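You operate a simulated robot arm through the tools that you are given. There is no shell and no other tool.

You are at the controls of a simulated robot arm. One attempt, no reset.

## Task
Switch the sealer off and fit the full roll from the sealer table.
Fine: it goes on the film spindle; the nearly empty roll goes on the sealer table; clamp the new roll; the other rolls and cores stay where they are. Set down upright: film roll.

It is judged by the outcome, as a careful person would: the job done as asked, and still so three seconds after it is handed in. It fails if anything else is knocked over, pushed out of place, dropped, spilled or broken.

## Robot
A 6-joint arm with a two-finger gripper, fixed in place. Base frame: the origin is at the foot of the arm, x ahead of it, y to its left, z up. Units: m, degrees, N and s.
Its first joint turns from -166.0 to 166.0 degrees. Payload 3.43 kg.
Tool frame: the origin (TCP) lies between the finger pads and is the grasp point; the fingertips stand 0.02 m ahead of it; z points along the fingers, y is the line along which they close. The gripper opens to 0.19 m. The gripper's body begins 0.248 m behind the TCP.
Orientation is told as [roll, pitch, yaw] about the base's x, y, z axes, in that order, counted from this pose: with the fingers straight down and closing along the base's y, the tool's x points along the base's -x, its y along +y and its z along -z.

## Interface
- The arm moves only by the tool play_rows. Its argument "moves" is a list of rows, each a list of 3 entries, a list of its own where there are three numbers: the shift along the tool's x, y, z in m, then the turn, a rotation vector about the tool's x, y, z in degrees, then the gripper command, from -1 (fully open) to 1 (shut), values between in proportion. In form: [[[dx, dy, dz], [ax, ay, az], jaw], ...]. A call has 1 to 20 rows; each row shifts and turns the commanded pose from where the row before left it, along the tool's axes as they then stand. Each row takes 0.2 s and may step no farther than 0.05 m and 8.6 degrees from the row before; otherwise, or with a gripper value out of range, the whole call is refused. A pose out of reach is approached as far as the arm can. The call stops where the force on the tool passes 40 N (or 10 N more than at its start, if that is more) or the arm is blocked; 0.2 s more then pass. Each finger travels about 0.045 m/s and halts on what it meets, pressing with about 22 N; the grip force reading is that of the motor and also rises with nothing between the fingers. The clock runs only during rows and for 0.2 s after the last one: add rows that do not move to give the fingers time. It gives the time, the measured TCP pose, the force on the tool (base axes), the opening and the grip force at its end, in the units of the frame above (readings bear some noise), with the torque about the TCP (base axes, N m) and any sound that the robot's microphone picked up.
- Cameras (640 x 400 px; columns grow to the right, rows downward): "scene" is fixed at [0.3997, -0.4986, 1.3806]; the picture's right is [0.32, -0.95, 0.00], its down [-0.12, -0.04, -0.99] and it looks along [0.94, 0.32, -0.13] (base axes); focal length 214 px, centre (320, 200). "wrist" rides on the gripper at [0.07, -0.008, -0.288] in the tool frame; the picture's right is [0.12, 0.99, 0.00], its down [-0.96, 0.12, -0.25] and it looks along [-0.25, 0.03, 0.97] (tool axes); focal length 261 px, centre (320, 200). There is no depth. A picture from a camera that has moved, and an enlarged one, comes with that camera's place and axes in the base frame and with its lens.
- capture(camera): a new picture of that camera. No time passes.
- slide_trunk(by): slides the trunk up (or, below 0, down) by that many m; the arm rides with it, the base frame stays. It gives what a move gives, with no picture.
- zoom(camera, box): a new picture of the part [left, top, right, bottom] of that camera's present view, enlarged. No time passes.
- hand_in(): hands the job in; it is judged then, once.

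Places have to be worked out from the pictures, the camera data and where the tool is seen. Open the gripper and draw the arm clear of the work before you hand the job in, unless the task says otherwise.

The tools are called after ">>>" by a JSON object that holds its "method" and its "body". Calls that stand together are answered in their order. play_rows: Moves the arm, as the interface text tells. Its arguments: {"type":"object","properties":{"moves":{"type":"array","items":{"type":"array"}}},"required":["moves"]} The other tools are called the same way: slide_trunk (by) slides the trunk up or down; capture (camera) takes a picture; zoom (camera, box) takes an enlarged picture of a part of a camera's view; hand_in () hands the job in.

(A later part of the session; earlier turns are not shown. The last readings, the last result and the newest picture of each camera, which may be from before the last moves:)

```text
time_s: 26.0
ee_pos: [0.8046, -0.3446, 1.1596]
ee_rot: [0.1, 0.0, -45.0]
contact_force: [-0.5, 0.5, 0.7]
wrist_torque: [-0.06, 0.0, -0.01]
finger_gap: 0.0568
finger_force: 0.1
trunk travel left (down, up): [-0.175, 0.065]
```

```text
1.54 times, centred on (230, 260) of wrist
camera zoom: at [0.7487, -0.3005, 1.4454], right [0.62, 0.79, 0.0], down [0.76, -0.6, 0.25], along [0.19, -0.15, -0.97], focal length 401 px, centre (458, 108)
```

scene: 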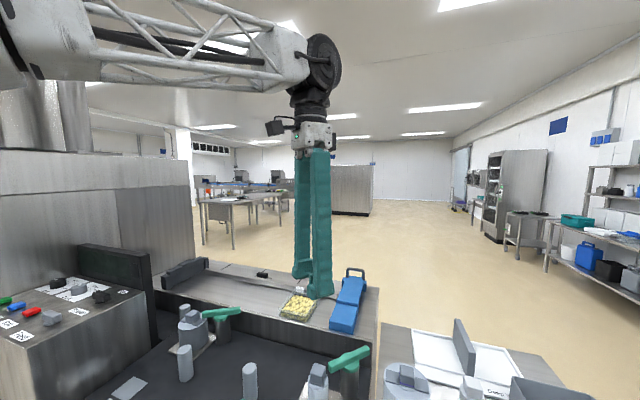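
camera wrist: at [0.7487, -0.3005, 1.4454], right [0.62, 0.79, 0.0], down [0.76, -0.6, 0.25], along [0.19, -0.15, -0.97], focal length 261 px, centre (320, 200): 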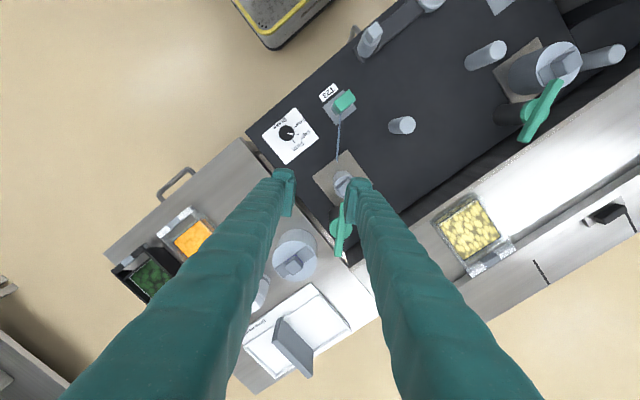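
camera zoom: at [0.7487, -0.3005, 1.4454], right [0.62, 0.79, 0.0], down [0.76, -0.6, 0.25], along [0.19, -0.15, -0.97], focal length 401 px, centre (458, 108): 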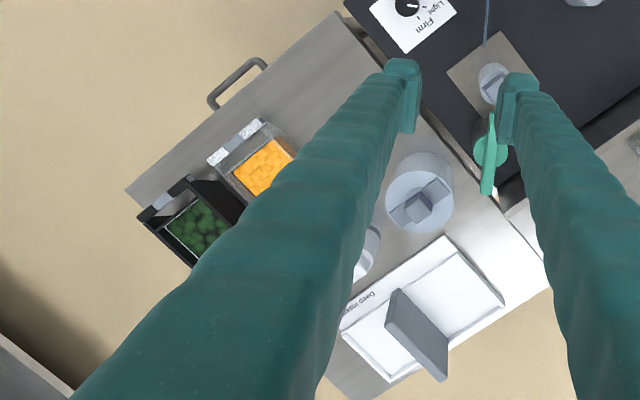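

Hub confirmed near (0.963, -0.401) with the bar at ~137° (pointing at the spindle). Now I test whether the vertical tool can reach above the hub at z≈0.95.

>>> {"method": "play_rows", "body": {"moves": [[[0, 0, 0.04], [0, 0, 0], 0.4], [[0, 0, 0.04], [0, 0, 0], 0.4], [[0, 0, 0.04], [0, 0, 0], 0.4], [[0, 0, 0.04], [0, 0, 0], 0.4], [[0, 0, 0.04], [0, 0, 0], 0.4], [[-0.03, 0.0144, 0], [0, 0, 0], 0.4], [[-0.03, 0.0144, 0], [0, 0, 0], 0.4], [[-0.03, 0.0144, 0], [0, 0, 0], 0.4], [[-0.03, 0.0144, 0], [0, 0, 0], 0.4], [[-0.03, 0.0144, 0], [0, 0, 0], 0.4], [[0, 0, 0], [0, 0, 0], 0.4]]}}

>>> {"method": "capture", "body": {"camera": "wrist"}}

>>> {"method": "capture", "body": {"camera": "scene"}}

```text
time_s: 28.4
ee_pos: [0.9629, -0.4, 0.9572]
ee_rot: [0.0, 0.0, -44.9]
contact_force: [1.0, -0.5, -0.1]
wrist_torque: [0.04, 0.05, 0.01]
finger_gap: 0.0571
finger_force: 0.0
trunk travel left (down, up): [-0.175, 0.065]
```

```text
taken
camera wrist: at [0.9063, -0.3559, 1.2439], right [0.62, 0.79, 0.0], down [0.76, -0.6, 0.25], along [0.19, -0.15, -0.97], focal length 261 px, centre (320, 200)
```

wrist: 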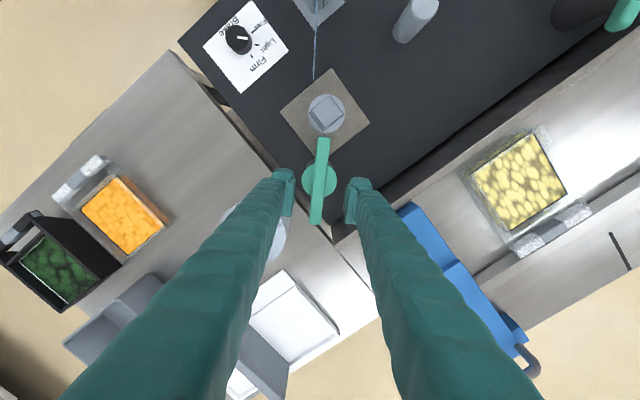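

```text
taken
```

scene: 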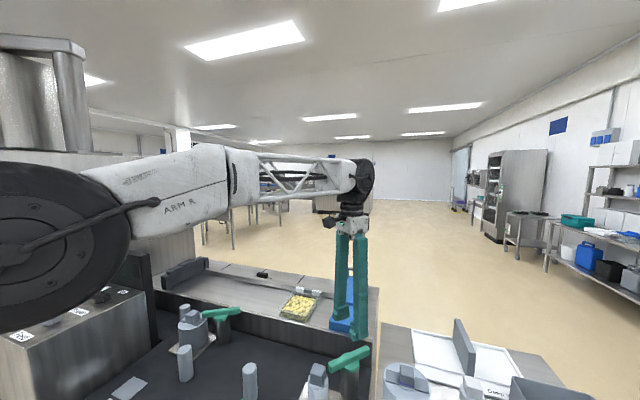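

The vertical tool reaches the hub (r≈1.04). Zooming to check alignment over the lever bar.

>>> {"method": "zoom", "body": {"camera": "wrist", "box": [260, 80, 400, 250]}}

>>> {"method": "zoom", "body": {"camera": "scene", "box": [290, 280, 410, 400]}}

```text
2.35 times, centred on (330, 165) of wrist
camera zoom: at [0.9063, -0.3559, 1.2439], right [0.62, 0.79, 0.0], down [0.76, -0.6, 0.25], along [0.19, -0.15, -0.97], focal length 613 px, centre (296, 282)
```

zoom: 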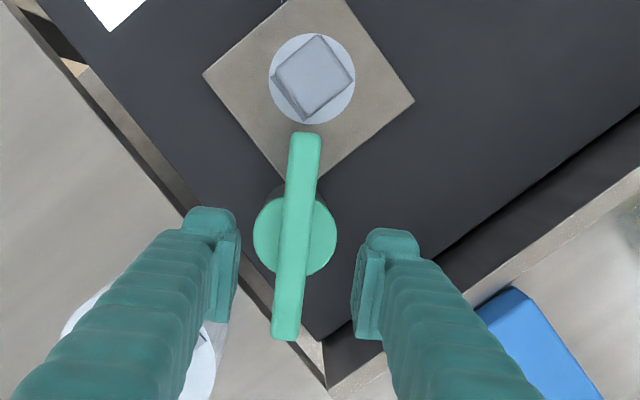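

```text
3.33 times, centred on (350, 340) of scene
camera zoom: at [0.3997, -0.4986, 1.3806], right [0.32, -0.95, 0.0], down [-0.12, -0.04, -0.99], along [0.94, 0.32, -0.13], focal length 715 px, centre (220, -267)
```

zoom: 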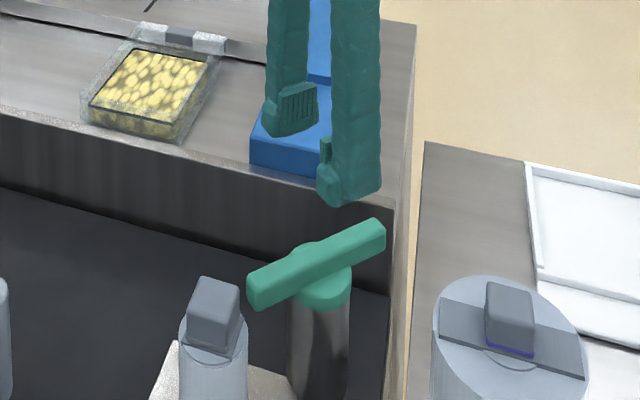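

Alignment is good (bar at 136.8°, tool across it). I'll lower to just above the bar and look again.

>>> {"method": "play_rows", "body": {"moves": [[[-0.002, 0, 0.03], [0, 0, 0], 0.4], [[0, 0, 0.03], [0, 0, 0], 0.4], [[0, 0, 0.025], [0, 0, 0], 0.4], [[0, 0, 0.01], [0, 0, 0], 0.4], [[0, 0, 0], [0, 0, 0], 0.4]]}}

>>> {"method": "zoom", "body": {"camera": "wrist", "box": [260, 80, 400, 250]}}

>>> {"method": "zoom", "body": {"camera": "scene", "box": [300, 320, 400, 400]}}

```text
time_s: 29.6
ee_pos: [0.9638, -0.4027, 0.8627]
ee_rot: [0.0, -0.1, -45.0]
contact_force: [-0.6, -0.5, -0.3]
wrist_torque: [0.0, 0.0, -0.01]
finger_gap: 0.0568
finger_force: 0.0
trunk travel left (down, up): [-0.175, 0.065]
```

```text
2.35 times, centred on (330, 165) of wrist
camera zoom: at [0.9075, -0.3576, 1.1499], right [0.62, 0.79, 0.0], down [0.76, -0.6, 0.25], along [0.19, -0.15, -0.97], focal length 613 px, centre (296, 282)
```

zoom: 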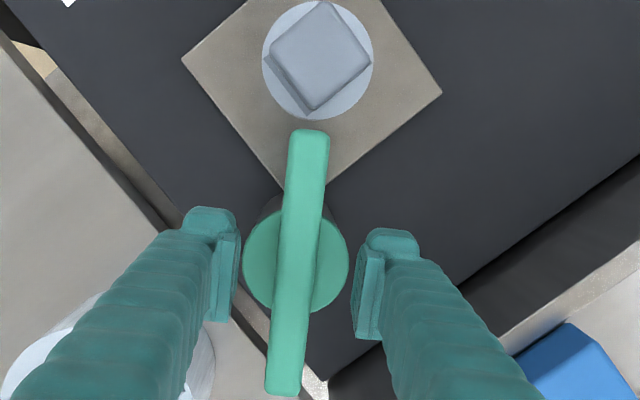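

```text
5.00 times, centred on (350, 360) of scene
camera zoom: at [0.3997, -0.4986, 1.3806], right [0.32, -0.95, 0.0], down [-0.12, -0.04, -0.99], along [0.94, 0.32, -0.13], focal length 1072 px, centre (170, -600)
```

zoom: 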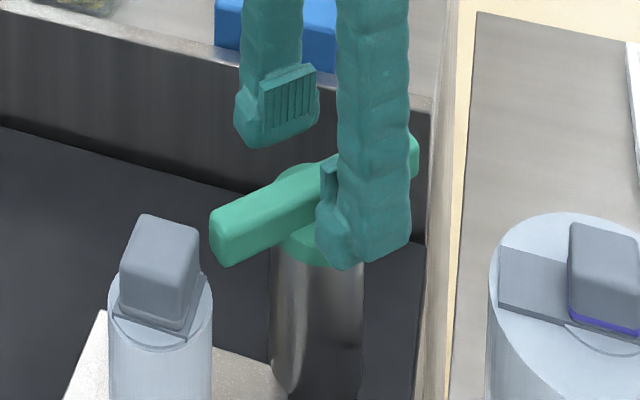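

The TCP is ~3 mm past the hub along the bar; I'll correct that, ease down ~18 mm, and close on the bar.

>>> {"method": "play_rows", "body": {"moves": [[[0.003, 0, 0.008], [0, 0, 0], 0.4], [[0, 0, 0.006], [0, 0, 0], 0.4], [[0, 0, 0.004], [0, 0, 0], 0.4], [[0, 0, 0], [0, 0, 0], 0.4]]}}

>>> {"method": "zoom", "body": {"camera": "scene", "box": [300, 320, 400, 400]}}

```text
time_s: 30.6
ee_pos: [0.9632, -0.3996, 0.8458]
ee_rot: [0.1, -0.1, -45.0]
contact_force: [-0.8, 0.2, -0.4]
wrist_torque: [-0.02, 0.01, 0.03]
finger_gap: 0.0568
finger_force: 0.0
trunk travel left (down, up): [-0.175, 0.065]
```

```text
5.00 times, centred on (350, 360) of scene
camera zoom: at [0.3997, -0.4986, 1.3806], right [0.32, -0.95, 0.0], down [-0.12, -0.04, -0.99], along [0.94, 0.32, -0.13], focal length 1072 px, centre (170, -600)
```

zoom: 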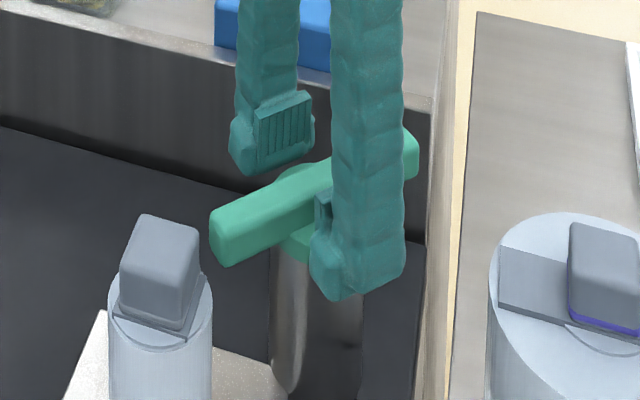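

No contact yet and the tips straddle the bar. Closing.

>>> {"method": "play_rows", "body": {"moves": [[[0, 0, 0], [0, 0, 0], 0.7], [[0, 0, 0], [0, 0, 0], 1], [[0, 0, 0], [0, 0, 0], 1], [[0, 0, 0], [0, 0, 0], 1], [[0, 0, 0], [0, 0, 0], 1]]}}

>>> {"method": "zoom", "body": {"camera": "wrist", "box": [260, 80, 400, 250]}}

```text
time_s: 31.3
ee_pos: [0.9616, -0.4004, 0.8519]
ee_rot: [0.1, -0.4, -45.1]
contact_force: [-3.2, 1.1, 21.1]
wrist_torque: [-0.18, 0.02, 0.16]
finger_gap: 0.0194
finger_force: 21.5
trunk travel left (down, up): [-0.175, 0.065]
stopped in row 3: the force on the tool passed its limit at 49 N (the readings are from after the stop); the commanded pose is now the measured one
```

```text
2.35 times, centred on (330, 165) of wrist
camera zoom: at [0.9037, -0.3551, 1.1382], right [0.62, 0.79, 0.0], down [0.76, -0.6, 0.25], along [0.2, -0.16, -0.97], focal length 613 px, centre (296, 282)
```

zoom: 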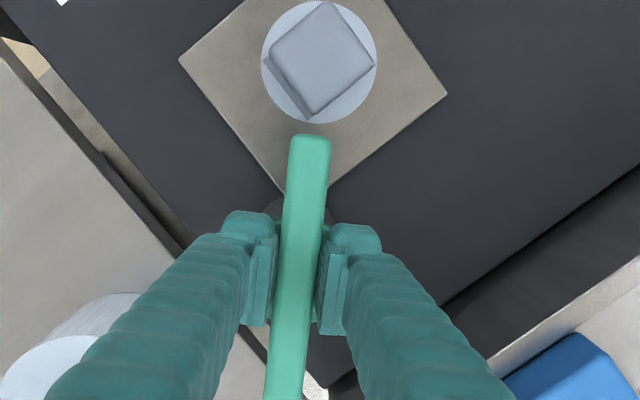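

The tips met the hub disc while closing and rode up ~6 mm (force 21 N up). I'll lift 3 mm to relieve and complete the grip.

>>> {"method": "play_rows", "body": {"moves": [[[0, 0, -0.003], [0, 0, 0], 1], [[0, 0, 0], [0, 0, 0], 1], [[0, 0, 0], [0, 0, 0], 1]]}}

```text
time_s: 32.1
ee_pos: [0.9621, -0.401, 0.8523]
ee_rot: [0.0, -0.3, -45.0]
contact_force: [2.0, 1.0, 1.5]
wrist_torque: [-0.1, -0.12, 0.32]
finger_gap: 0.0191
finger_force: 44.8
trunk travel left (down, up): [-0.175, 0.065]
```

Solid grip on the bar with little load. I'll try loosening counter-clockwise (from above) a few degrees.

>>> {"method": "play_rows", "body": {"moves": [[[0, 0, 0], [0, 0, -5], 1], [[0, 0, 0], [0, 0, -5], 1]]}}

>>> {"method": "zoom", "body": {"camera": "wrist", "box": [260, 80, 400, 250]}}

```text
time_s: 32.7
ee_pos: [0.962, -0.4013, 0.8535]
ee_rot: [0.1, -0.2, -35.1]
contact_force: [-4.7, 2.3, -3.7]
wrist_torque: [0.0, 0.0, 0.0]
finger_gap: 0.0192
finger_force: 45.0
trunk travel left (down, up): [-0.175, 0.065]
```

```text
2.35 times, centred on (330, 165) of wrist
camera zoom: at [0.8979, -0.3664, 1.1385], right [0.47, 0.88, 0.0], down [0.85, -0.46, 0.25], along [0.22, -0.12, -0.97], focal length 613 px, centre (296, 282)
```

zoom: 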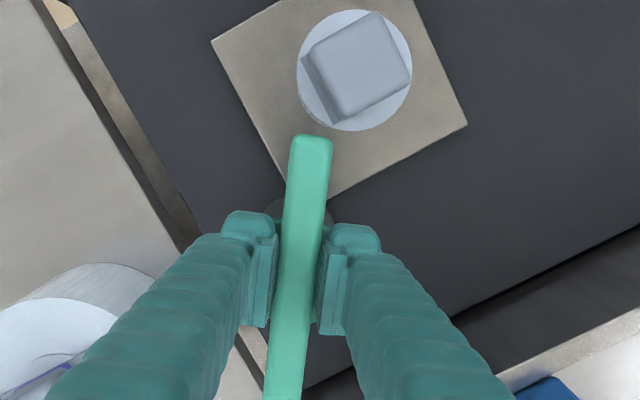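

The bar turns freely counter-clockwise. Continuing with checks.

>>> {"method": "play_rows", "body": {"moves": [[[0, 0, 0], [0, 0, -8], 1], [[0, 0, 0], [0, 0, -8], 1], [[0, 0, 0], [0, 0, -8], 1], [[0, 0, 0], [0, 0, -8], 1]]}}

>>> {"method": "capture", "body": {"camera": "wrist"}}

```text
time_s: 33.7
ee_pos: [0.9618, -0.4035, 0.8515]
ee_rot: [-0.2, -0.2, -3.0]
contact_force: [-18.2, -0.6, -9.6]
wrist_torque: [0.0, 0.28, -0.01]
finger_gap: 0.0189
finger_force: 45.1
trunk travel left (down, up): [-0.175, 0.065]
```

```text
taken
camera wrist: at [0.8891, -0.4061, 1.1386], right [-0.07, 1.0, 0.0], down [0.97, 0.07, 0.25], along [0.25, 0.01, -0.97], focal length 261 px, centre (320, 200)
```

wrist: 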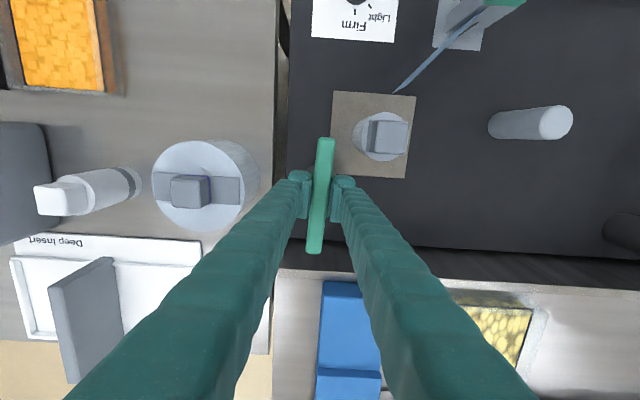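

Turned 42°; a side load of −18 N in x builds, so I shift ~3 mm in −x and continue turning.

>>> {"method": "play_rows", "body": {"moves": [[[0.003, 0, 0.001], [0, 0, 0], 1], [[0.0005, 0, 0], [0, 0, -8], 1], [[0.0005, 0, 0], [0, 0, -8], 1], [[0.0005, 0, 0], [0, 0, -8], 1]]}}

```text
time_s: 34.6
ee_pos: [0.962, -0.4033, 0.8516]
ee_rot: [-0.6, -0.5, 16.3]
contact_force: [8.8, -10.3, -4.4]
wrist_torque: [-0.07, 0.7, -0.03]
finger_gap: 0.0191
finger_force: 44.7
trunk travel left (down, up): [-0.175, 0.065]
stopped in row 4: the force on the tool passed its limit at 43 N (the readings are from after the stop); the commanded pose is now the measured one
```

Stopped on side force at ~61° of turn, though torque about the axis is negligible. Looking to see where the pivot is relative to the grip.

>>> {"method": "zoom", "body": {"camera": "wrist", "box": [260, 120, 400, 280]}}

>>> {"method": "zoom", "body": {"camera": "scene", "box": [290, 300, 410, 400]}}

```text
2.50 times, centred on (330, 200) of wrist
camera zoom: at [0.8923, -0.4288, 1.1384], right [-0.39, 0.92, -0.01], down [0.89, 0.38, 0.25], along [0.24, 0.09, -0.97], focal length 652 px, centre (295, 200)
```

zoom: 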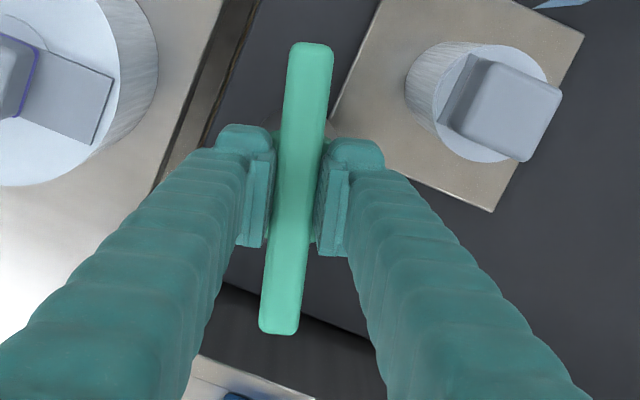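

```text
4.00 times, centred on (350, 350) of scene
camera zoom: at [0.3997, -0.4986, 1.3806], right [0.32, -0.95, 0.0], down [-0.12, -0.04, -0.99], along [0.94, 0.32, -0.13], focal length 858 px, centre (200, -400)
```

zoom: 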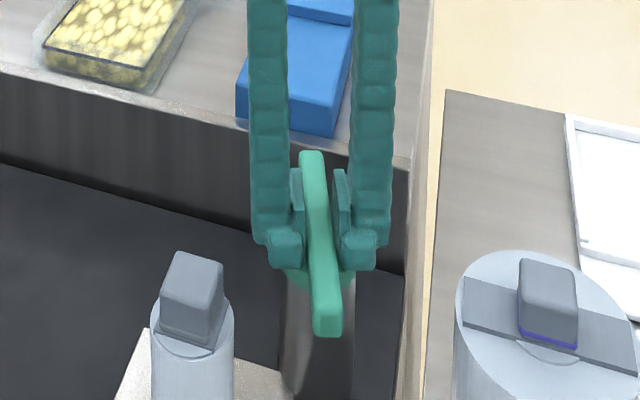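

The grip sits ~5 mm off the bar's centre along the bar. I'll open slightly, recentre along tool x, and re-grip before finishing the turn.

>>> {"method": "play_rows", "body": {"moves": [[[0, 0, 0], [0, 0, 0], 0.65], [[0, 0, 0], [0, 0, 0], 0.65], [[0.0045, 0, 0], [0, 0, 0], 0.65], [[0, 0, 0], [0, 0, 0], 0.65]]}}

>>> {"method": "zoom", "body": {"camera": "wrist", "box": [260, 120, 400, 280]}}

```text
time_s: 35.6
ee_pos: [0.9554, -0.404, 0.8532]
ee_rot: [-0.5, -0.5, 16.2]
contact_force: [0.1, -0.5, -0.6]
wrist_torque: [0.01, 0.03, -0.01]
finger_gap: 0.0333
finger_force: 0.2
trunk travel left (down, up): [-0.175, 0.065]
```

```text
2.50 times, centred on (330, 200) of wrist
camera zoom: at [0.887, -0.4288, 1.1392], right [-0.39, 0.92, -0.01], down [0.89, 0.38, 0.25], along [0.24, 0.09, -0.97], focal length 652 px, centre (295, 200)
```

zoom: 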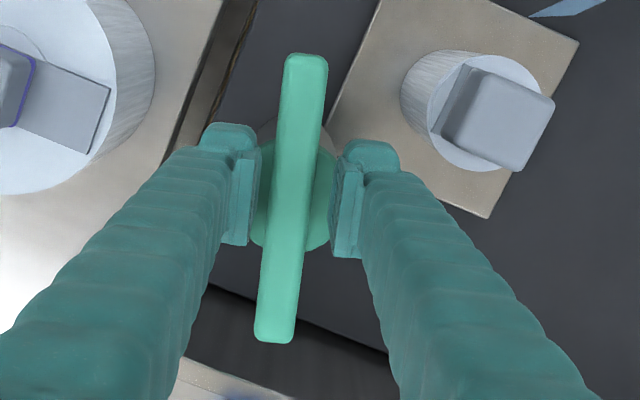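

Now the grip is centred on the hub disc. Re-closing and continuing the turn.

>>> {"method": "play_rows", "body": {"moves": [[[-0.001, 0, 0], [0, 0, 0], 0.8], [[0, 0, 0], [0, 0, 0], 1], [[0, 0, 0], [0, 0, 0], 1], [[0, 0, 0], [0, 0, 0], 1], [[0, 0, 0], [0, 0, -8], 1], [[0, 0, 0], [0, 0, -8], 1]]}}

```text
time_s: 37.0
ee_pos: [0.959, -0.4068, 0.8527]
ee_rot: [-0.6, -0.2, 32.2]
contact_force: [16.9, -36.5, 1.1]
wrist_torque: [0.13, -0.73, -0.3]
finger_gap: 0.019
finger_force: 45.4
trunk travel left (down, up): [-0.175, 0.065]
```

The side force is along −tool y, i.e. the bar wasn't centred between fingers when closing. I'll shift 3.5 mm in −tool y to relieve it.

>>> {"method": "play_rows", "body": {"moves": [[[0, -0.0035, 0], [0, 0, 0], 1], [[0, 0, 0], [0, 0, 0], 1]]}}

```text
time_s: 37.6
ee_pos: [0.9585, -0.4073, 0.8531]
ee_rot: [-0.5, -0.2, 32.3]
contact_force: [-5.2, -25.2, 2.8]
wrist_torque: [-0.41, 0.4, -0.14]
finger_gap: 0.0192
finger_force: 45.1
trunk travel left (down, up): [-0.175, 0.065]
```

>>> {"method": "play_rows", "body": {"moves": [[[0.0012, -0.002, 0], [0, 0, 0], 1], [[0, 0, 0], [0, 0, -6], 1]]}}

>>> {"method": "capture", "body": {"camera": "wrist"}}

```text
time_s: 38.2
ee_pos: [0.9586, -0.4079, 0.853]
ee_rot: [-0.6, -0.2, 38.2]
contact_force: [-16.1, -8.6, 1.4]
wrist_torque: [0.12, -0.04, 0.04]
finger_gap: 0.0191
finger_force: 44.7
trunk travel left (down, up): [-0.175, 0.065]
```

```text
taken
camera wrist: at [0.9048, -0.456, 1.1392], right [-0.71, 0.71, -0.01], down [0.68, 0.69, 0.25], along [0.18, 0.17, -0.97], focal length 261 px, centre (320, 200)
```

wrist: 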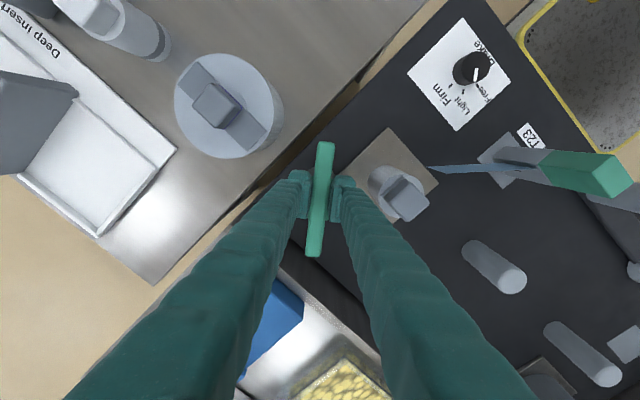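

Bar is nearly perpendicular to the spindle direction now. One more ~7° with small relief.

>>> {"method": "play_rows", "body": {"moves": [[[0.0018, 0, 0], [0, 0, 0], 1], [[0, 0, 0], [0, 0, -7], 1], [[0, 0, 0], [0, 0, 0], 1]]}}

```text
time_s: 39.0
ee_pos: [0.959, -0.4078, 0.8535]
ee_rot: [-0.7, -0.2, 45.3]
contact_force: [4.6, 11.8, -4.7]
wrist_torque: [0.36, -0.32, 0.05]
finger_gap: 0.0192
finger_force: 45.2
trunk travel left (down, up): [-0.175, 0.065]
```

90° turned with no stop felt yet. I'll nudge 5° more to see whether there's an end stop.

>>> {"method": "play_rows", "body": {"moves": [[[0, 0, 0], [0, 0, -5], 1], [[0, 0, 0], [0, 0, 0], 1]]}}

>>> {"method": "zoom", "body": {"camera": "scene", "box": [290, 300, 410, 400]}}

```text
time_s: 39.6
ee_pos: [0.9601, -0.4093, 0.853]
ee_rot: [-0.6, -0.1, 50.2]
contact_force: [14.7, 22.3, -5.7]
wrist_torque: [0.47, -0.41, -1.28]
finger_gap: 0.0206
finger_force: 45.4
trunk travel left (down, up): [-0.175, 0.065]
```

```text
4.00 times, centred on (350, 350) of scene
camera zoom: at [0.3997, -0.4986, 1.3806], right [0.32, -0.95, 0.0], down [-0.12, -0.04, -0.99], along [0.94, 0.32, -0.13], focal length 858 px, centre (200, -400)
```

zoom: 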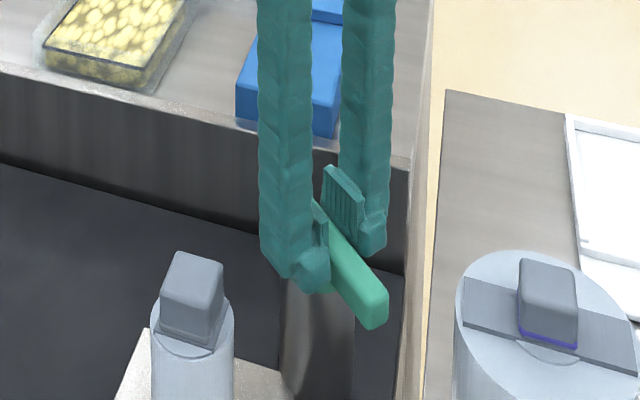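

End stop found at ~90° (torque rises). The clamp is open. Backing off 4°, opening jaws and lifting clear.

>>> {"method": "play_rows", "body": {"moves": [[[0.002, 0, 0], [0, 0, 4], 1], [[0, 0, 0], [0, 0, 0], 0.7], [[0, 0, 0], [0, 0, 0], 0.5], [[0, 0, 0], [0, 0, 0], 0.5], [[0, 0, -0.03], [0, 0, 0], 0.5], [[0, 0, -0.04], [0, 0, 0], 0.5], [[0, 0, -0.04], [0, 0, 0], 0.5]]}}

>>> {"method": "capture", "body": {"camera": "wrist"}}

>>> {"method": "zoom", "body": {"camera": "scene", "box": [270, 290, 420, 400]}}

```text
time_s: 41.2
ee_pos: [0.9538, -0.4106, 0.9641]
ee_rot: [-0.5, -0.1, 46.2]
contact_force: [-0.5, -0.6, 0.5]
wrist_torque: [0.03, 0.04, 0.0]
finger_gap: 0.0476
finger_force: 0.1
trunk travel left (down, up): [-0.175, 0.065]
```

```text
taken
camera wrist: at [0.9082, -0.4654, 1.2509], right [-0.8, 0.6, -0.01], down [0.58, 0.78, 0.25], along [0.16, 0.19, -0.97], focal length 261 px, centre (320, 200)
```

wrist: 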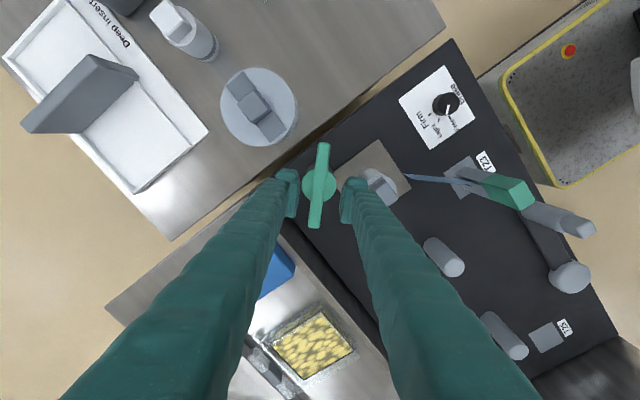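

```text
3.64 times, centred on (345, 345) of scene
camera zoom: at [0.3997, -0.4986, 1.3806], right [0.32, -0.95, 0.0], down [-0.12, -0.04, -0.99], along [0.94, 0.32, -0.13], focal length 780 px, centre (229, -327)
```

zoom: 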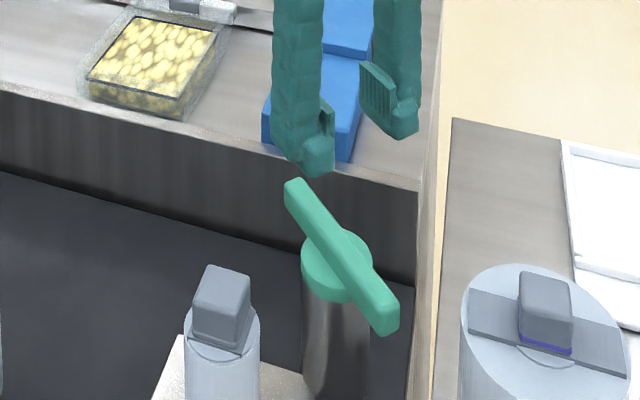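

Lever is open. Spindle base plate triangulates to centre (0.8905, -0.330), z≈0.727. Now moving above the nearly empty roll, turning to yaw 0 to grip its handle block, whose faces are roughly aligned with x/y.

>>> {"method": "play_rows", "body": {"moves": [[[-0.0047, 0.034, -0.01], [0, 0, 0], 0.3], [[-0.0047, 0.034, -0.01], [0, 0, 0], 0.2], [[-0.0047, 0.034, 0], [0, 0, 0], 0.2], [[0, 0, 0], [0, 0, 7.7], 0.2], [[0, 0, 0], [0, 0, 7.7], 0.2], [[0, 0, 0], [0, 0, 7.7], 0.2], [[0, 0, 0], [0, 0, 7.7], 0.2], [[0, 0, 0], [0, 0, 7.7], 0.2], [[0, 0, 0], [0, 0, 7.7], 0.2]]}}

>>> {"method": "capture", "body": {"camera": "wrist"}}

>>> {"method": "zoom", "body": {"camera": "wrist", "box": [260, 120, 400, 260]}}

```text
time_s: 43.2
ee_pos: [0.891, -0.3316, 0.9826]
ee_rot: [-0.3, -0.6, 0.0]
contact_force: [0.0, 0.4, 0.0]
wrist_torque: [-0.01, -0.02, 0.0]
finger_gap: 0.0761
finger_force: 0.1
trunk travel left (down, up): [-0.175, 0.065]
```

```text
taken
camera wrist: at [0.8168, -0.3363, 1.2685], right [-0.12, 0.99, -0.01], down [0.96, 0.12, 0.26], along [0.26, 0.02, -0.97], focal length 261 px, centre (320, 200)
```

wrist: 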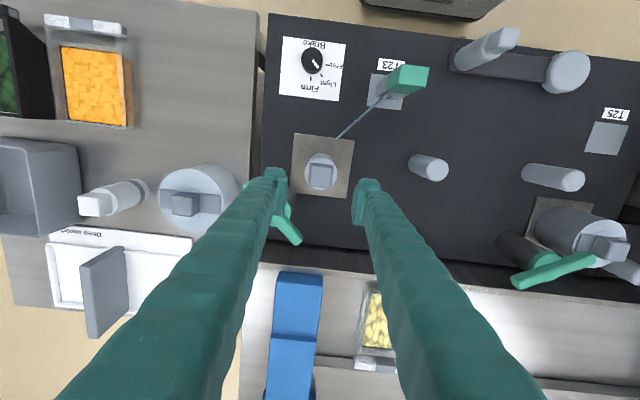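

```text
2.86 times, centred on (330, 190) of wrist
camera zoom: at [0.8168, -0.3363, 1.2685], right [-0.12, 0.99, -0.01], down [0.96, 0.12, 0.26], along [0.26, 0.02, -0.97], focal length 745 px, centre (291, 229)
```

zoom: 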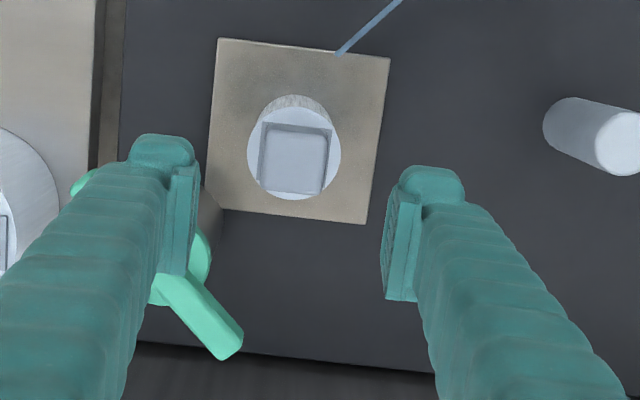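

Block centre at about (0.888, -0.328), top z≈0.85. I'll level the tool, align, and descend to TCP z≈0.87 for a check.

>>> {"method": "play_rows", "body": {"moves": [[[0.003, 0.003, 0], [-0.3, 0.6, 0], 0.2], [[0, 0, 0.04], [0, 0, 0], 0.2], [[0, 0, 0.04], [0, 0, 0], 0.2], [[0, 0, 0.03], [0, 0, 0], 0.2], [[0, 0, 0], [0, 0, 0], 0.2]]}}

>>> {"method": "zoom", "body": {"camera": "wrist", "box": [260, 120, 400, 260]}}

>>> {"method": "zoom", "body": {"camera": "scene", "box": [270, 300, 390, 400]}}

```text
time_s: 44.4
ee_pos: [0.8905, -0.3277, 0.8711]
ee_rot: [0.1, 0.0, -0.1]
contact_force: [-0.5, 0.6, -0.7]
wrist_torque: [-0.01, 0.04, 0.01]
finger_gap: 0.076
finger_force: 0.1
trunk travel left (down, up): [-0.175, 0.065]
```

```text
2.86 times, centred on (330, 190) of wrist
camera zoom: at [0.819, -0.3347, 1.1595], right [-0.12, 0.99, 0.0], down [0.96, 0.12, 0.25], along [0.25, 0.03, -0.97], focal length 745 px, centre (291, 229)
```

zoom: 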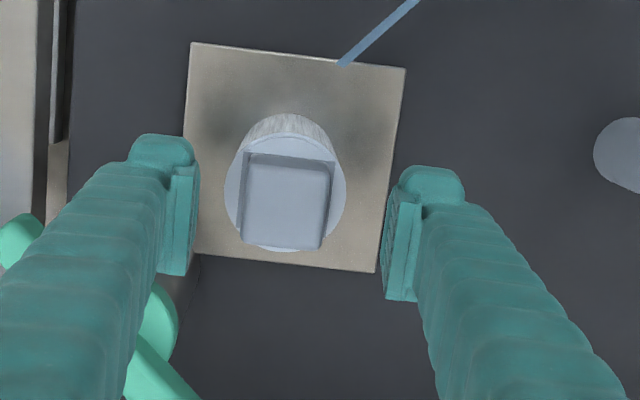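

```text
4.00 times, centred on (330, 350) of scene
camera zoom: at [0.3997, -0.4986, 1.3806], right [0.32, -0.95, 0.0], down [-0.12, -0.04, -0.99], along [0.94, 0.32, -0.13], focal length 858 px, centre (280, -400)
```

zoom: 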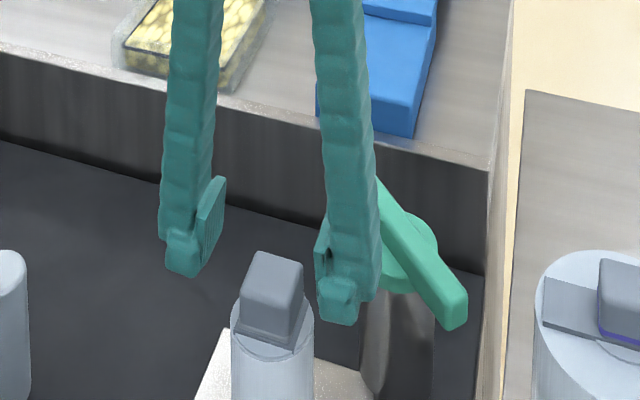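

Descend ~2 cm so the pads straddle the block, with small centring correction.

>>> {"method": "play_rows", "body": {"moves": [[[0.003, -0.0015, 0.01], [0, 0, 0], 0.2], [[0, 0, 0.008], [0, 0, 0], 0.2], [[0, 0, 0.004], [0, 0, 0], 0.2], [[0, 0, 0], [0, 0, 0], 0.2]]}}

>>> {"method": "zoom", "body": {"camera": "scene", "box": [270, 300, 390, 400]}}

>>> {"method": "zoom", "body": {"camera": "wrist", "box": [260, 120, 400, 260]}}

```text
time_s: 45.4
ee_pos: [0.8856, -0.3292, 0.8504]
ee_rot: [0.0, 0.0, -0.1]
contact_force: [-0.3, -0.2, -0.5]
wrist_torque: [0.0, 0.0, 0.0]
finger_gap: 0.0761
finger_force: 0.1
trunk travel left (down, up): [-0.175, 0.065]
```

```text
4.00 times, centred on (330, 350) of scene
camera zoom: at [0.3997, -0.4986, 1.3806], right [0.32, -0.95, 0.0], down [-0.12, -0.04, -0.99], along [0.94, 0.32, -0.13], focal length 858 px, centre (280, -400)
```

zoom: 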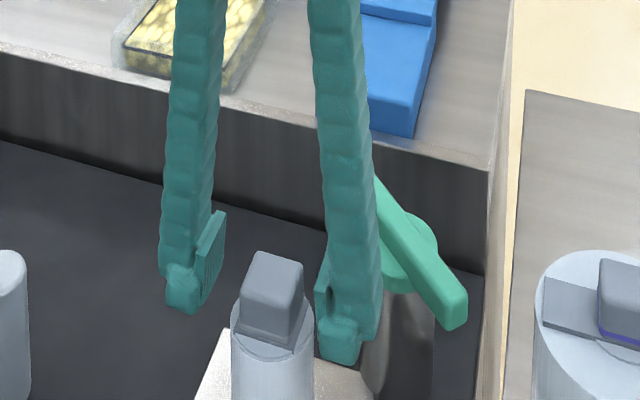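

```text
2.86 times, centred on (330, 190) of wrist
camera zoom: at [0.8144, -0.3365, 1.1366], right [-0.12, 0.99, 0.0], down [0.96, 0.12, 0.25], along [0.25, 0.03, -0.97], focal length 745 px, centre (291, 229)
```

zoom: 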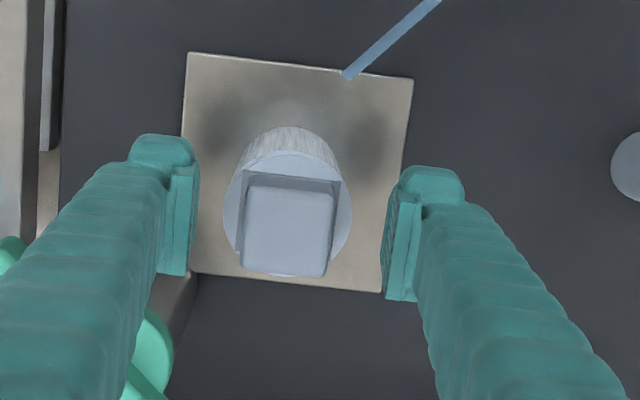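

Block spans roughly z 0.832–0.854 and the tips are at ~0.830; I'll raise 4 mm so only the block is gripped, then close.

>>> {"method": "play_rows", "body": {"moves": [[[0, 0, -0.004], [0, 0, 0], 0.2], [[0, 0, 0], [0, 0, 0], 0.5], [[0, 0, 0], [0, 0, 0], 0.8], [[0, 0, 0], [0, 0, 0], 1], [[0, 0, 0], [0, 0, 0], 1], [[0, 0, 0], [0, 0, 0], 1]]}}

>>> {"method": "zoom", "body": {"camera": "wrist", "box": [260, 120, 400, 260]}}

>>> {"method": "zoom", "body": {"camera": "scene", "box": [270, 300, 390, 400]}}

```text
time_s: 46.8
ee_pos: [0.8854, -0.3283, 0.8537]
ee_rot: [0.0, -0.2, 0.0]
contact_force: [0.0, -0.2, 1.1]
wrist_torque: [-0.01, 0.0, -0.03]
finger_gap: 0.0349
finger_force: 21.9
trunk travel left (down, up): [-0.175, 0.065]
```

```text
2.86 times, centred on (330, 190) of wrist
camera zoom: at [0.8141, -0.3361, 1.1406], right [-0.12, 0.99, 0.0], down [0.96, 0.12, 0.25], along [0.25, 0.03, -0.97], focal length 745 px, centre (291, 229)
```

zoom: 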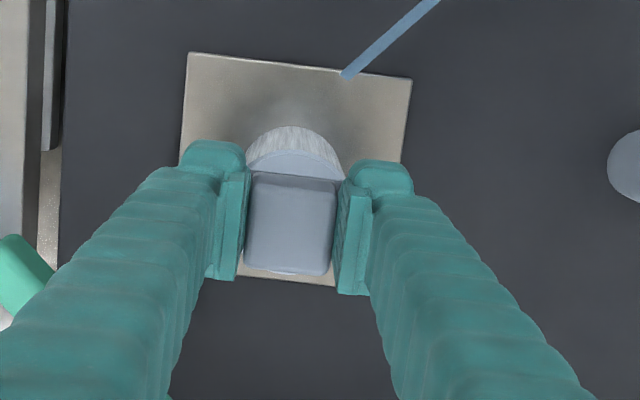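

```text
4.00 times, centred on (330, 350) of scene
camera zoom: at [0.3997, -0.4986, 1.3806], right [0.32, -0.95, 0.0], down [-0.12, -0.04, -0.99], along [0.94, 0.32, -0.13], focal length 858 px, centre (280, -400)
```

zoom: 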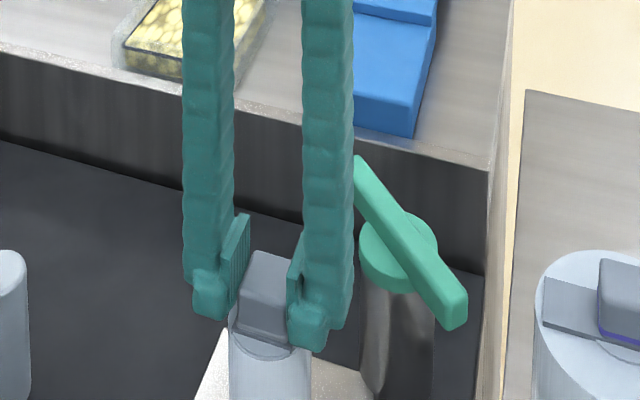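

Gripped on the block (gap 35 mm). Lifting slowly and watching the force.

>>> {"method": "play_rows", "body": {"moves": [[[0, 0, 0], [0, 0, 0], 1], [[0, 0, -0.006], [0, 0, 0], 1], [[0, 0, -0.01], [0, 0, 0], 1], [[0, 0, -0.015], [0, 0, 0], 1]]}}

>>> {"method": "zoom", "body": {"camera": "scene", "box": [270, 300, 390, 400]}}

```text
time_s: 47.8
ee_pos: [0.8858, -0.3287, 0.8862]
ee_rot: [0.0, 0.1, 0.0]
contact_force: [0.0, 0.4, -1.5]
wrist_torque: [0.02, 0.03, 0.02]
finger_gap: 0.0347
finger_force: 22.5
trunk travel left (down, up): [-0.175, 0.065]
```

```text
4.00 times, centred on (330, 350) of scene
camera zoom: at [0.3997, -0.4986, 1.3806], right [0.32, -0.95, 0.0], down [-0.12, -0.04, -0.99], along [0.94, 0.32, -0.13], focal length 858 px, centre (280, -400)
```

zoom: 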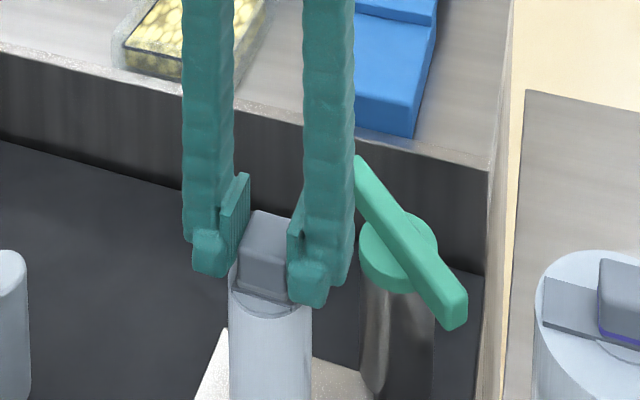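

It lifts freely (weight ≈1.5 N). Raising another ~15 cm to clear everything.

>>> {"method": "play_rows", "body": {"moves": [[[0, 0, -0.025], [0, 0, 0], 1], [[0, 0, -0.03], [0, 0, 0], 1], [[0, 0, -0.03], [0, 0, 0], 1], [[0, 0, -0.03], [0, 0, 0], 1], [[0, 0, -0.03], [0, 0, 0], 1]]}}

>>> {"method": "capture", "body": {"camera": "scene"}}

>>> {"method": "zoom", "body": {"camera": "scene", "box": [250, 240, 450, 400]}}

>>> {"method": "capture", "body": {"camera": "wrist"}}

```text
time_s: 49.0
ee_pos: [0.8856, -0.3319, 1.0309]
ee_rot: [0.0, 0.1, 0.0]
contact_force: [0.7, 1.1, 0.0]
wrist_torque: [0.04, 0.04, -0.01]
finger_gap: 0.035
finger_force: 22.1
trunk travel left (down, up): [-0.175, 0.065]
```

```text
taken
```

scene: 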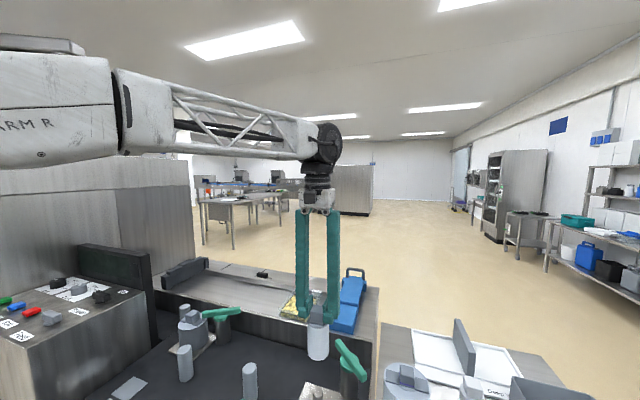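

```text
2.50 times, centred on (350, 320) of scene
camera zoom: at [0.3997, -0.4986, 1.3806], right [0.32, -0.95, 0.0], down [-0.12, -0.04, -0.99], along [0.94, 0.32, -0.13], focal length 536 px, centre (245, -100)
```

zoom: 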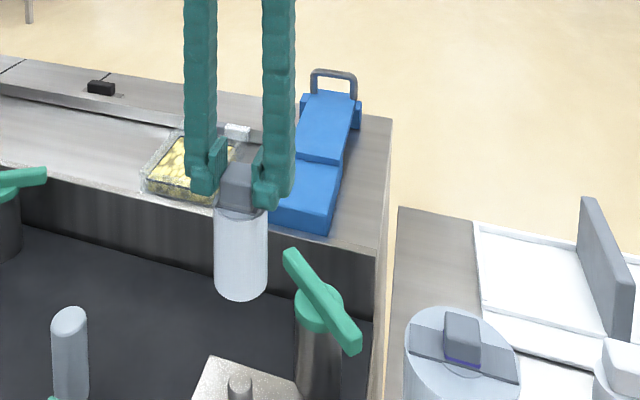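

```text
taken
camera wrist: at [0.8138, -0.3388, 1.3173], right [-0.12, 0.99, 0.0], down [0.96, 0.12, 0.25], along [0.24, 0.03, -0.97], focal length 261 px, centre (320, 200)
```

wrist: 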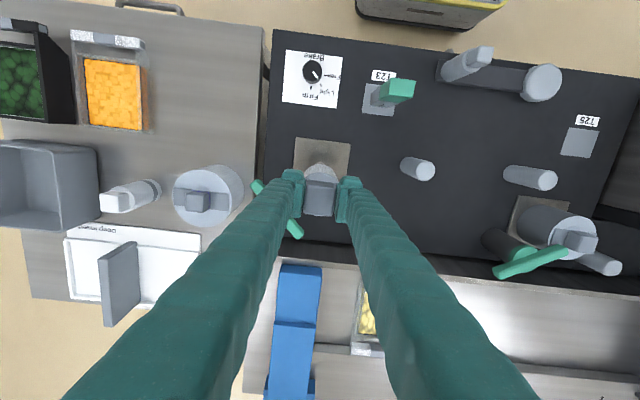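

The roll is clear; the spindle is a short stub. Let me check the T23 strip and the side table's free area.

>>> {"method": "zoom", "body": {"camera": "wrist", "box": [260, 40, 440, 180]}}

>>> {"method": "zoom", "body": {"camera": "wrist", "box": [0, 0, 280, 250]}}

>>> {"method": "zoom", "body": {"camera": "scene", "box": [280, 350, 370, 400]}}

```text
2.86 times, centred on (350, 110) of wrist
camera zoom: at [0.8138, -0.3388, 1.3173], right [-0.12, 0.99, 0.0], down [0.96, 0.12, 0.25], along [0.24, 0.03, -0.97], focal length 745 px, centre (234, 457)
```

zoom: 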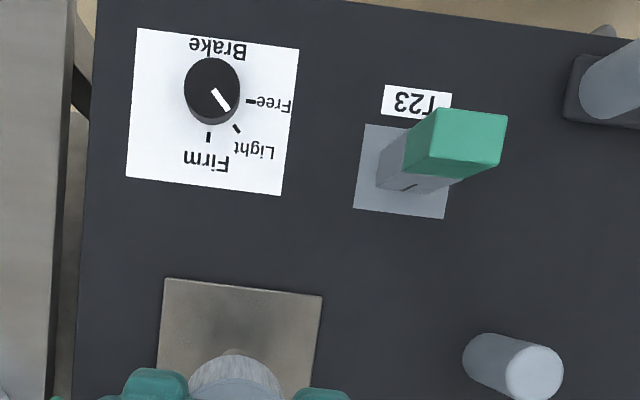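

```text
1.60 times, centred on (140, 125) of wrist
camera zoom: at [0.8138, -0.3388, 1.3173], right [-0.12, 0.99, 0.0], down [0.96, 0.12, 0.25], along [0.24, 0.03, -0.97], focal length 417 px, centre (608, 320)
```

zoom: 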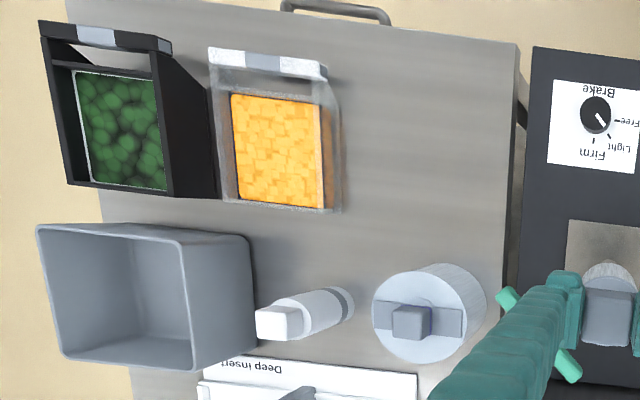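

```text
7.11 times, centred on (325, 375) of scene
camera zoom: at [0.3997, -0.4986, 1.3806], right [0.32, -0.95, 0.0], down [-0.12, -0.04, -0.99], along [0.94, 0.32, -0.13], focal length 1525 px, centre (284, -1044)
```

zoom: 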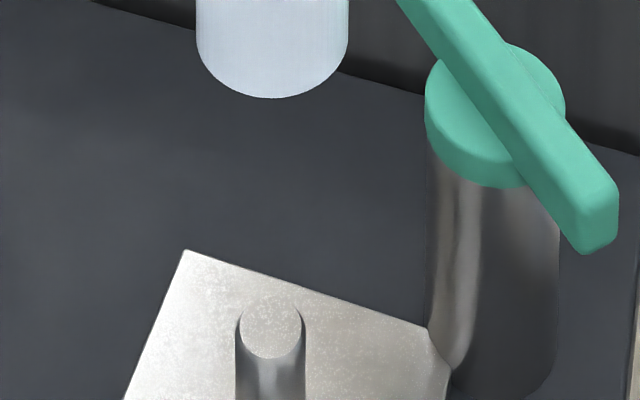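

The film strip went with the roll; the spindle is a plain 25 mm stub. The table has a clear area around (0.775, -0.565), between the orange tray and the full roll. Carrying the nearly empty roll there at safe height.

>>> {"method": "play_rows", "body": {"moves": [[[0.0158, -0.0333, 0], [0, 0, 0], 1], [[0.0158, -0.0333, 0], [0, 0, 0], 1], [[0.0158, -0.0333, 0], [0, 0, 0], 1], [[0.0158, -0.0333, 0], [0, 0, 0], 1], [[0.0158, -0.0333, 0], [0, 0, 0], 1], [[0.0158, -0.0333, 0], [0, 0, 0], 1], [[0.0158, -0.0333, 0], [0, 0, 0], 1], [[0, 0, 0], [0, 0, 0], 1]]}}

>>> {"method": "capture", "body": {"camera": "wrist"}}

>>> {"method": "capture", "body": {"camera": "scene"}}

```text
time_s: 50.8
ee_pos: [0.7753, -0.5631, 1.0306]
ee_rot: [0.0, 0.0, 0.0]
contact_force: [0.3, 0.2, -1.9]
wrist_torque: [-0.01, 0.02, 0.0]
finger_gap: 0.035
finger_force: 22.4
trunk travel left (down, up): [-0.175, 0.065]
```

```text
taken
camera wrist: at [0.7048, -0.5701, 1.3169], right [-0.12, 0.99, 0.0], down [0.96, 0.12, 0.25], along [0.24, 0.03, -0.97], focal length 261 px, centre (320, 200)
```

wrist: 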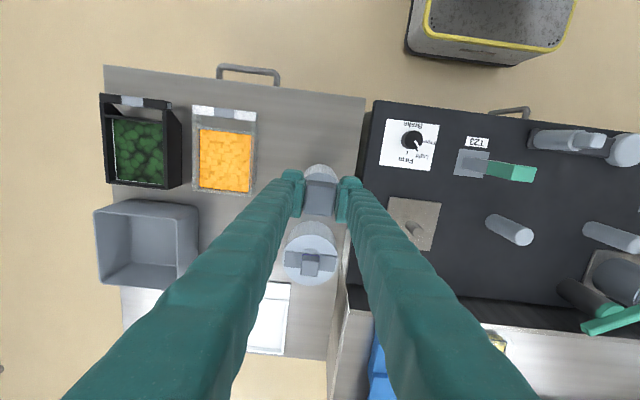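

```text
taken
```

scene: 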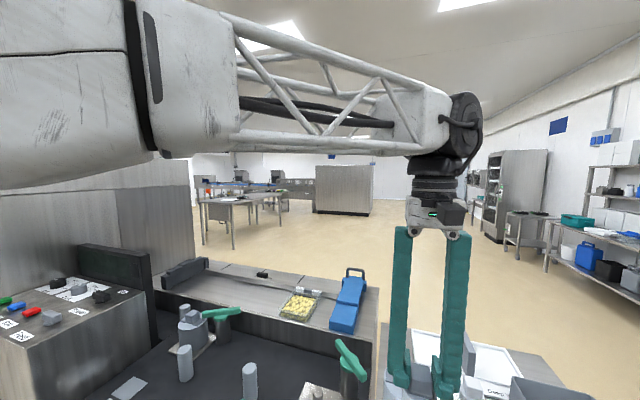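

The drop spot is clear by ~10 cm on each side. Lowering to just above the table.

>>> {"method": "play_rows", "body": {"moves": [[[0, 0, 0.03], [0, 0, 0], 1], [[0, 0, 0.04], [0, 0, 0], 1], [[0, 0, 0.04], [0, 0, 0], 1], [[0, 0, 0.03], [0, 0, 0], 1], [[0, 0, 0.02], [0, 0, 0], 1], [[0, 0, 0.01], [0, 0, 0], 1], [[0, 0, 0], [0, 0, 0], 1]]}}

>>> {"method": "capture", "body": {"camera": "wrist"}}

>>> {"method": "capture", "body": {"camera": "scene"}}

```text
time_s: 52.4
ee_pos: [0.7747, -0.5628, 0.8603]
ee_rot: [0.0, 0.0, 0.1]
contact_force: [-0.3, -0.1, -0.9]
wrist_torque: [0.0, 0.02, 0.0]
finger_gap: 0.0347
finger_force: 21.6
trunk travel left (down, up): [-0.175, 0.065]
```

```text
taken
camera wrist: at [0.7027, -0.5707, 1.147], right [-0.12, 0.99, 0.0], down [0.96, 0.12, 0.25], along [0.24, 0.03, -0.97], focal length 261 px, centre (320, 200)
```

wrist: 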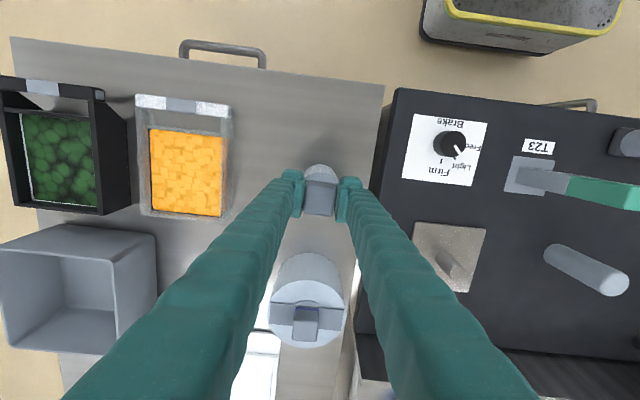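

```text
taken
```

scene: 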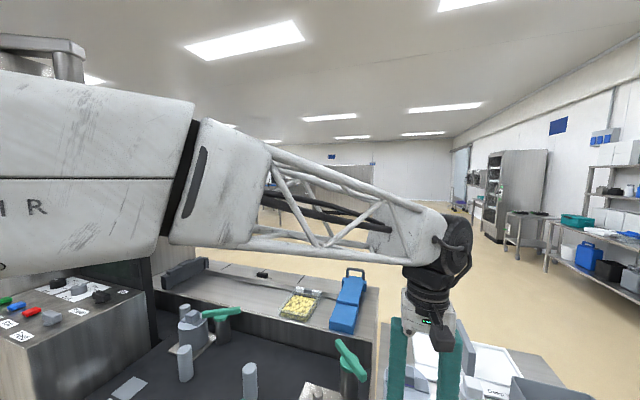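

No contact yet at 0.860. Creeping down in 2 mm steps.

>>> {"method": "play_rows", "body": {"moves": [[[0, 0, 0.003], [0, 0, 0], 1], [[0, 0, 0.002], [0, 0, 0], 1], [[0, 0, 0.002], [0, 0, 0], 1], [[0, 0, 0.002], [0, 0, 0], 1]]}}

```text
time_s: 53.4
ee_pos: [0.7734, -0.5624, 0.8506]
ee_rot: [0.0, -0.1, 0.0]
contact_force: [-0.9, 0.1, -1.0]
wrist_torque: [0.0, 0.02, 0.0]
finger_gap: 0.0349
finger_force: 21.8
trunk travel left (down, up): [-0.175, 0.065]
```

>>> {"method": "play_rows", "body": {"moves": [[[0, 0, 0.002], [0, 0, 0], 1], [[0, 0, 0.002], [0, 0, 0], 1], [[0, 0, 0.002], [0, 0, 0], 1]]}}

```text
time_s: 54.2
ee_pos: [0.7749, -0.5611, 0.8459]
ee_rot: [-0.1, 0.0, 0.1]
contact_force: [-0.2, -0.2, 4.4]
wrist_torque: [0.04, 0.12, 0.0]
finger_gap: 0.035
finger_force: 22.1
trunk travel left (down, up): [-0.175, 0.065]
```

Force is rising (contact). One more millimetre to confirm seating.

>>> {"method": "play_rows", "body": {"moves": [[[0, 0, 0.001], [0, 0, 0], 1], [[0, 0, 0], [0, 0, 0], 1]]}}

```text
time_s: 54.8
ee_pos: [0.7743, -0.563, 0.8459]
ee_rot: [-0.1, -0.2, 0.0]
contact_force: [5.6, -4.6, 19.2]
wrist_torque: [-0.09, -0.03, 0.06]
finger_gap: 0.035
finger_force: 21.7
trunk travel left (down, up): [-0.175, 0.065]
```

Firm contact at TCP z≈0.846. Backing off 1 mm, opening the jaws, then lifting straight up.

>>> {"method": "play_rows", "body": {"moves": [[[0, 0, -0.0015], [0, 0, 0], 1], [[0, 0, 0], [0, 0, 0], 0.55], [[0, 0, 0], [0, 0, 0], 0.3], [[0, 0, 0], [0, 0, 0], 0.2], [[0, 0, 0], [0, 0, 0], 0.2], [[0, 0, -0.02], [0, 0, 0], 0.2], [[0, 0, -0.04], [0, 0, 0], 0.2], [[0, 0, -0.04], [0, 0, 0], 0.2], [[0, 0, -0.04], [0, 0, 0], 0.2]]}}

>>> {"method": "capture", "body": {"camera": "wrist"}}

>>> {"method": "zoom", "body": {"camera": "wrist", "box": [250, 120, 390, 260]}}

```text
time_s: 56.8
ee_pos: [0.7743, -0.563, 0.9865]
ee_rot: [0.0, 0.0, 0.0]
contact_force: [0.1, 0.7, -0.4]
wrist_torque: [0.01, 0.06, -0.03]
finger_gap: 0.0758
finger_force: 0.1
trunk travel left (down, up): [-0.175, 0.065]
```

```text
taken
camera wrist: at [0.7035, -0.5707, 1.2726], right [-0.12, 0.99, 0.0], down [0.96, 0.12, 0.25], along [0.24, 0.03, -0.97], focal length 261 px, centre (320, 200)
```

wrist: 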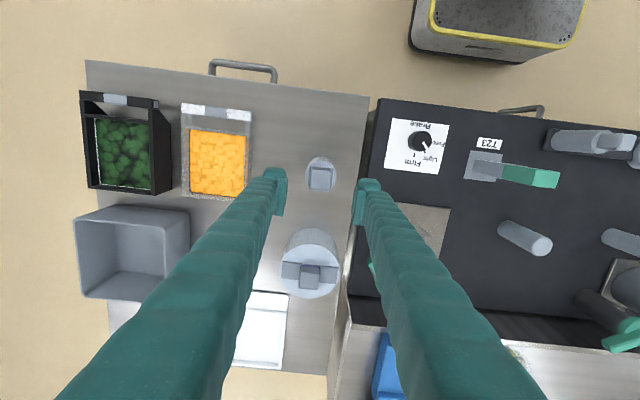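

```text
2.86 times, centred on (320, 190) of wrist
camera zoom: at [0.7035, -0.5707, 1.2726], right [-0.12, 0.99, 0.0], down [0.96, 0.12, 0.25], along [0.24, 0.03, -0.97], focal length 745 px, centre (320, 229)
```

zoom: 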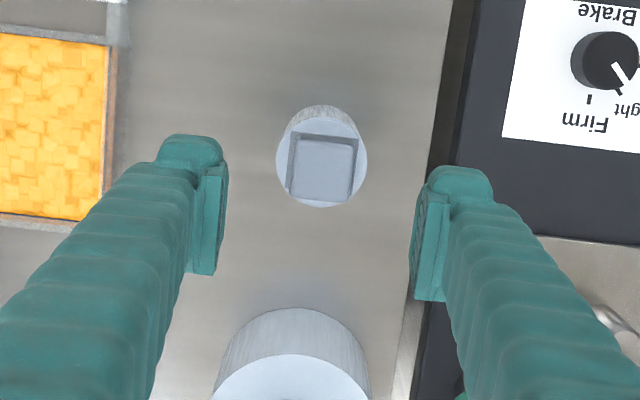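

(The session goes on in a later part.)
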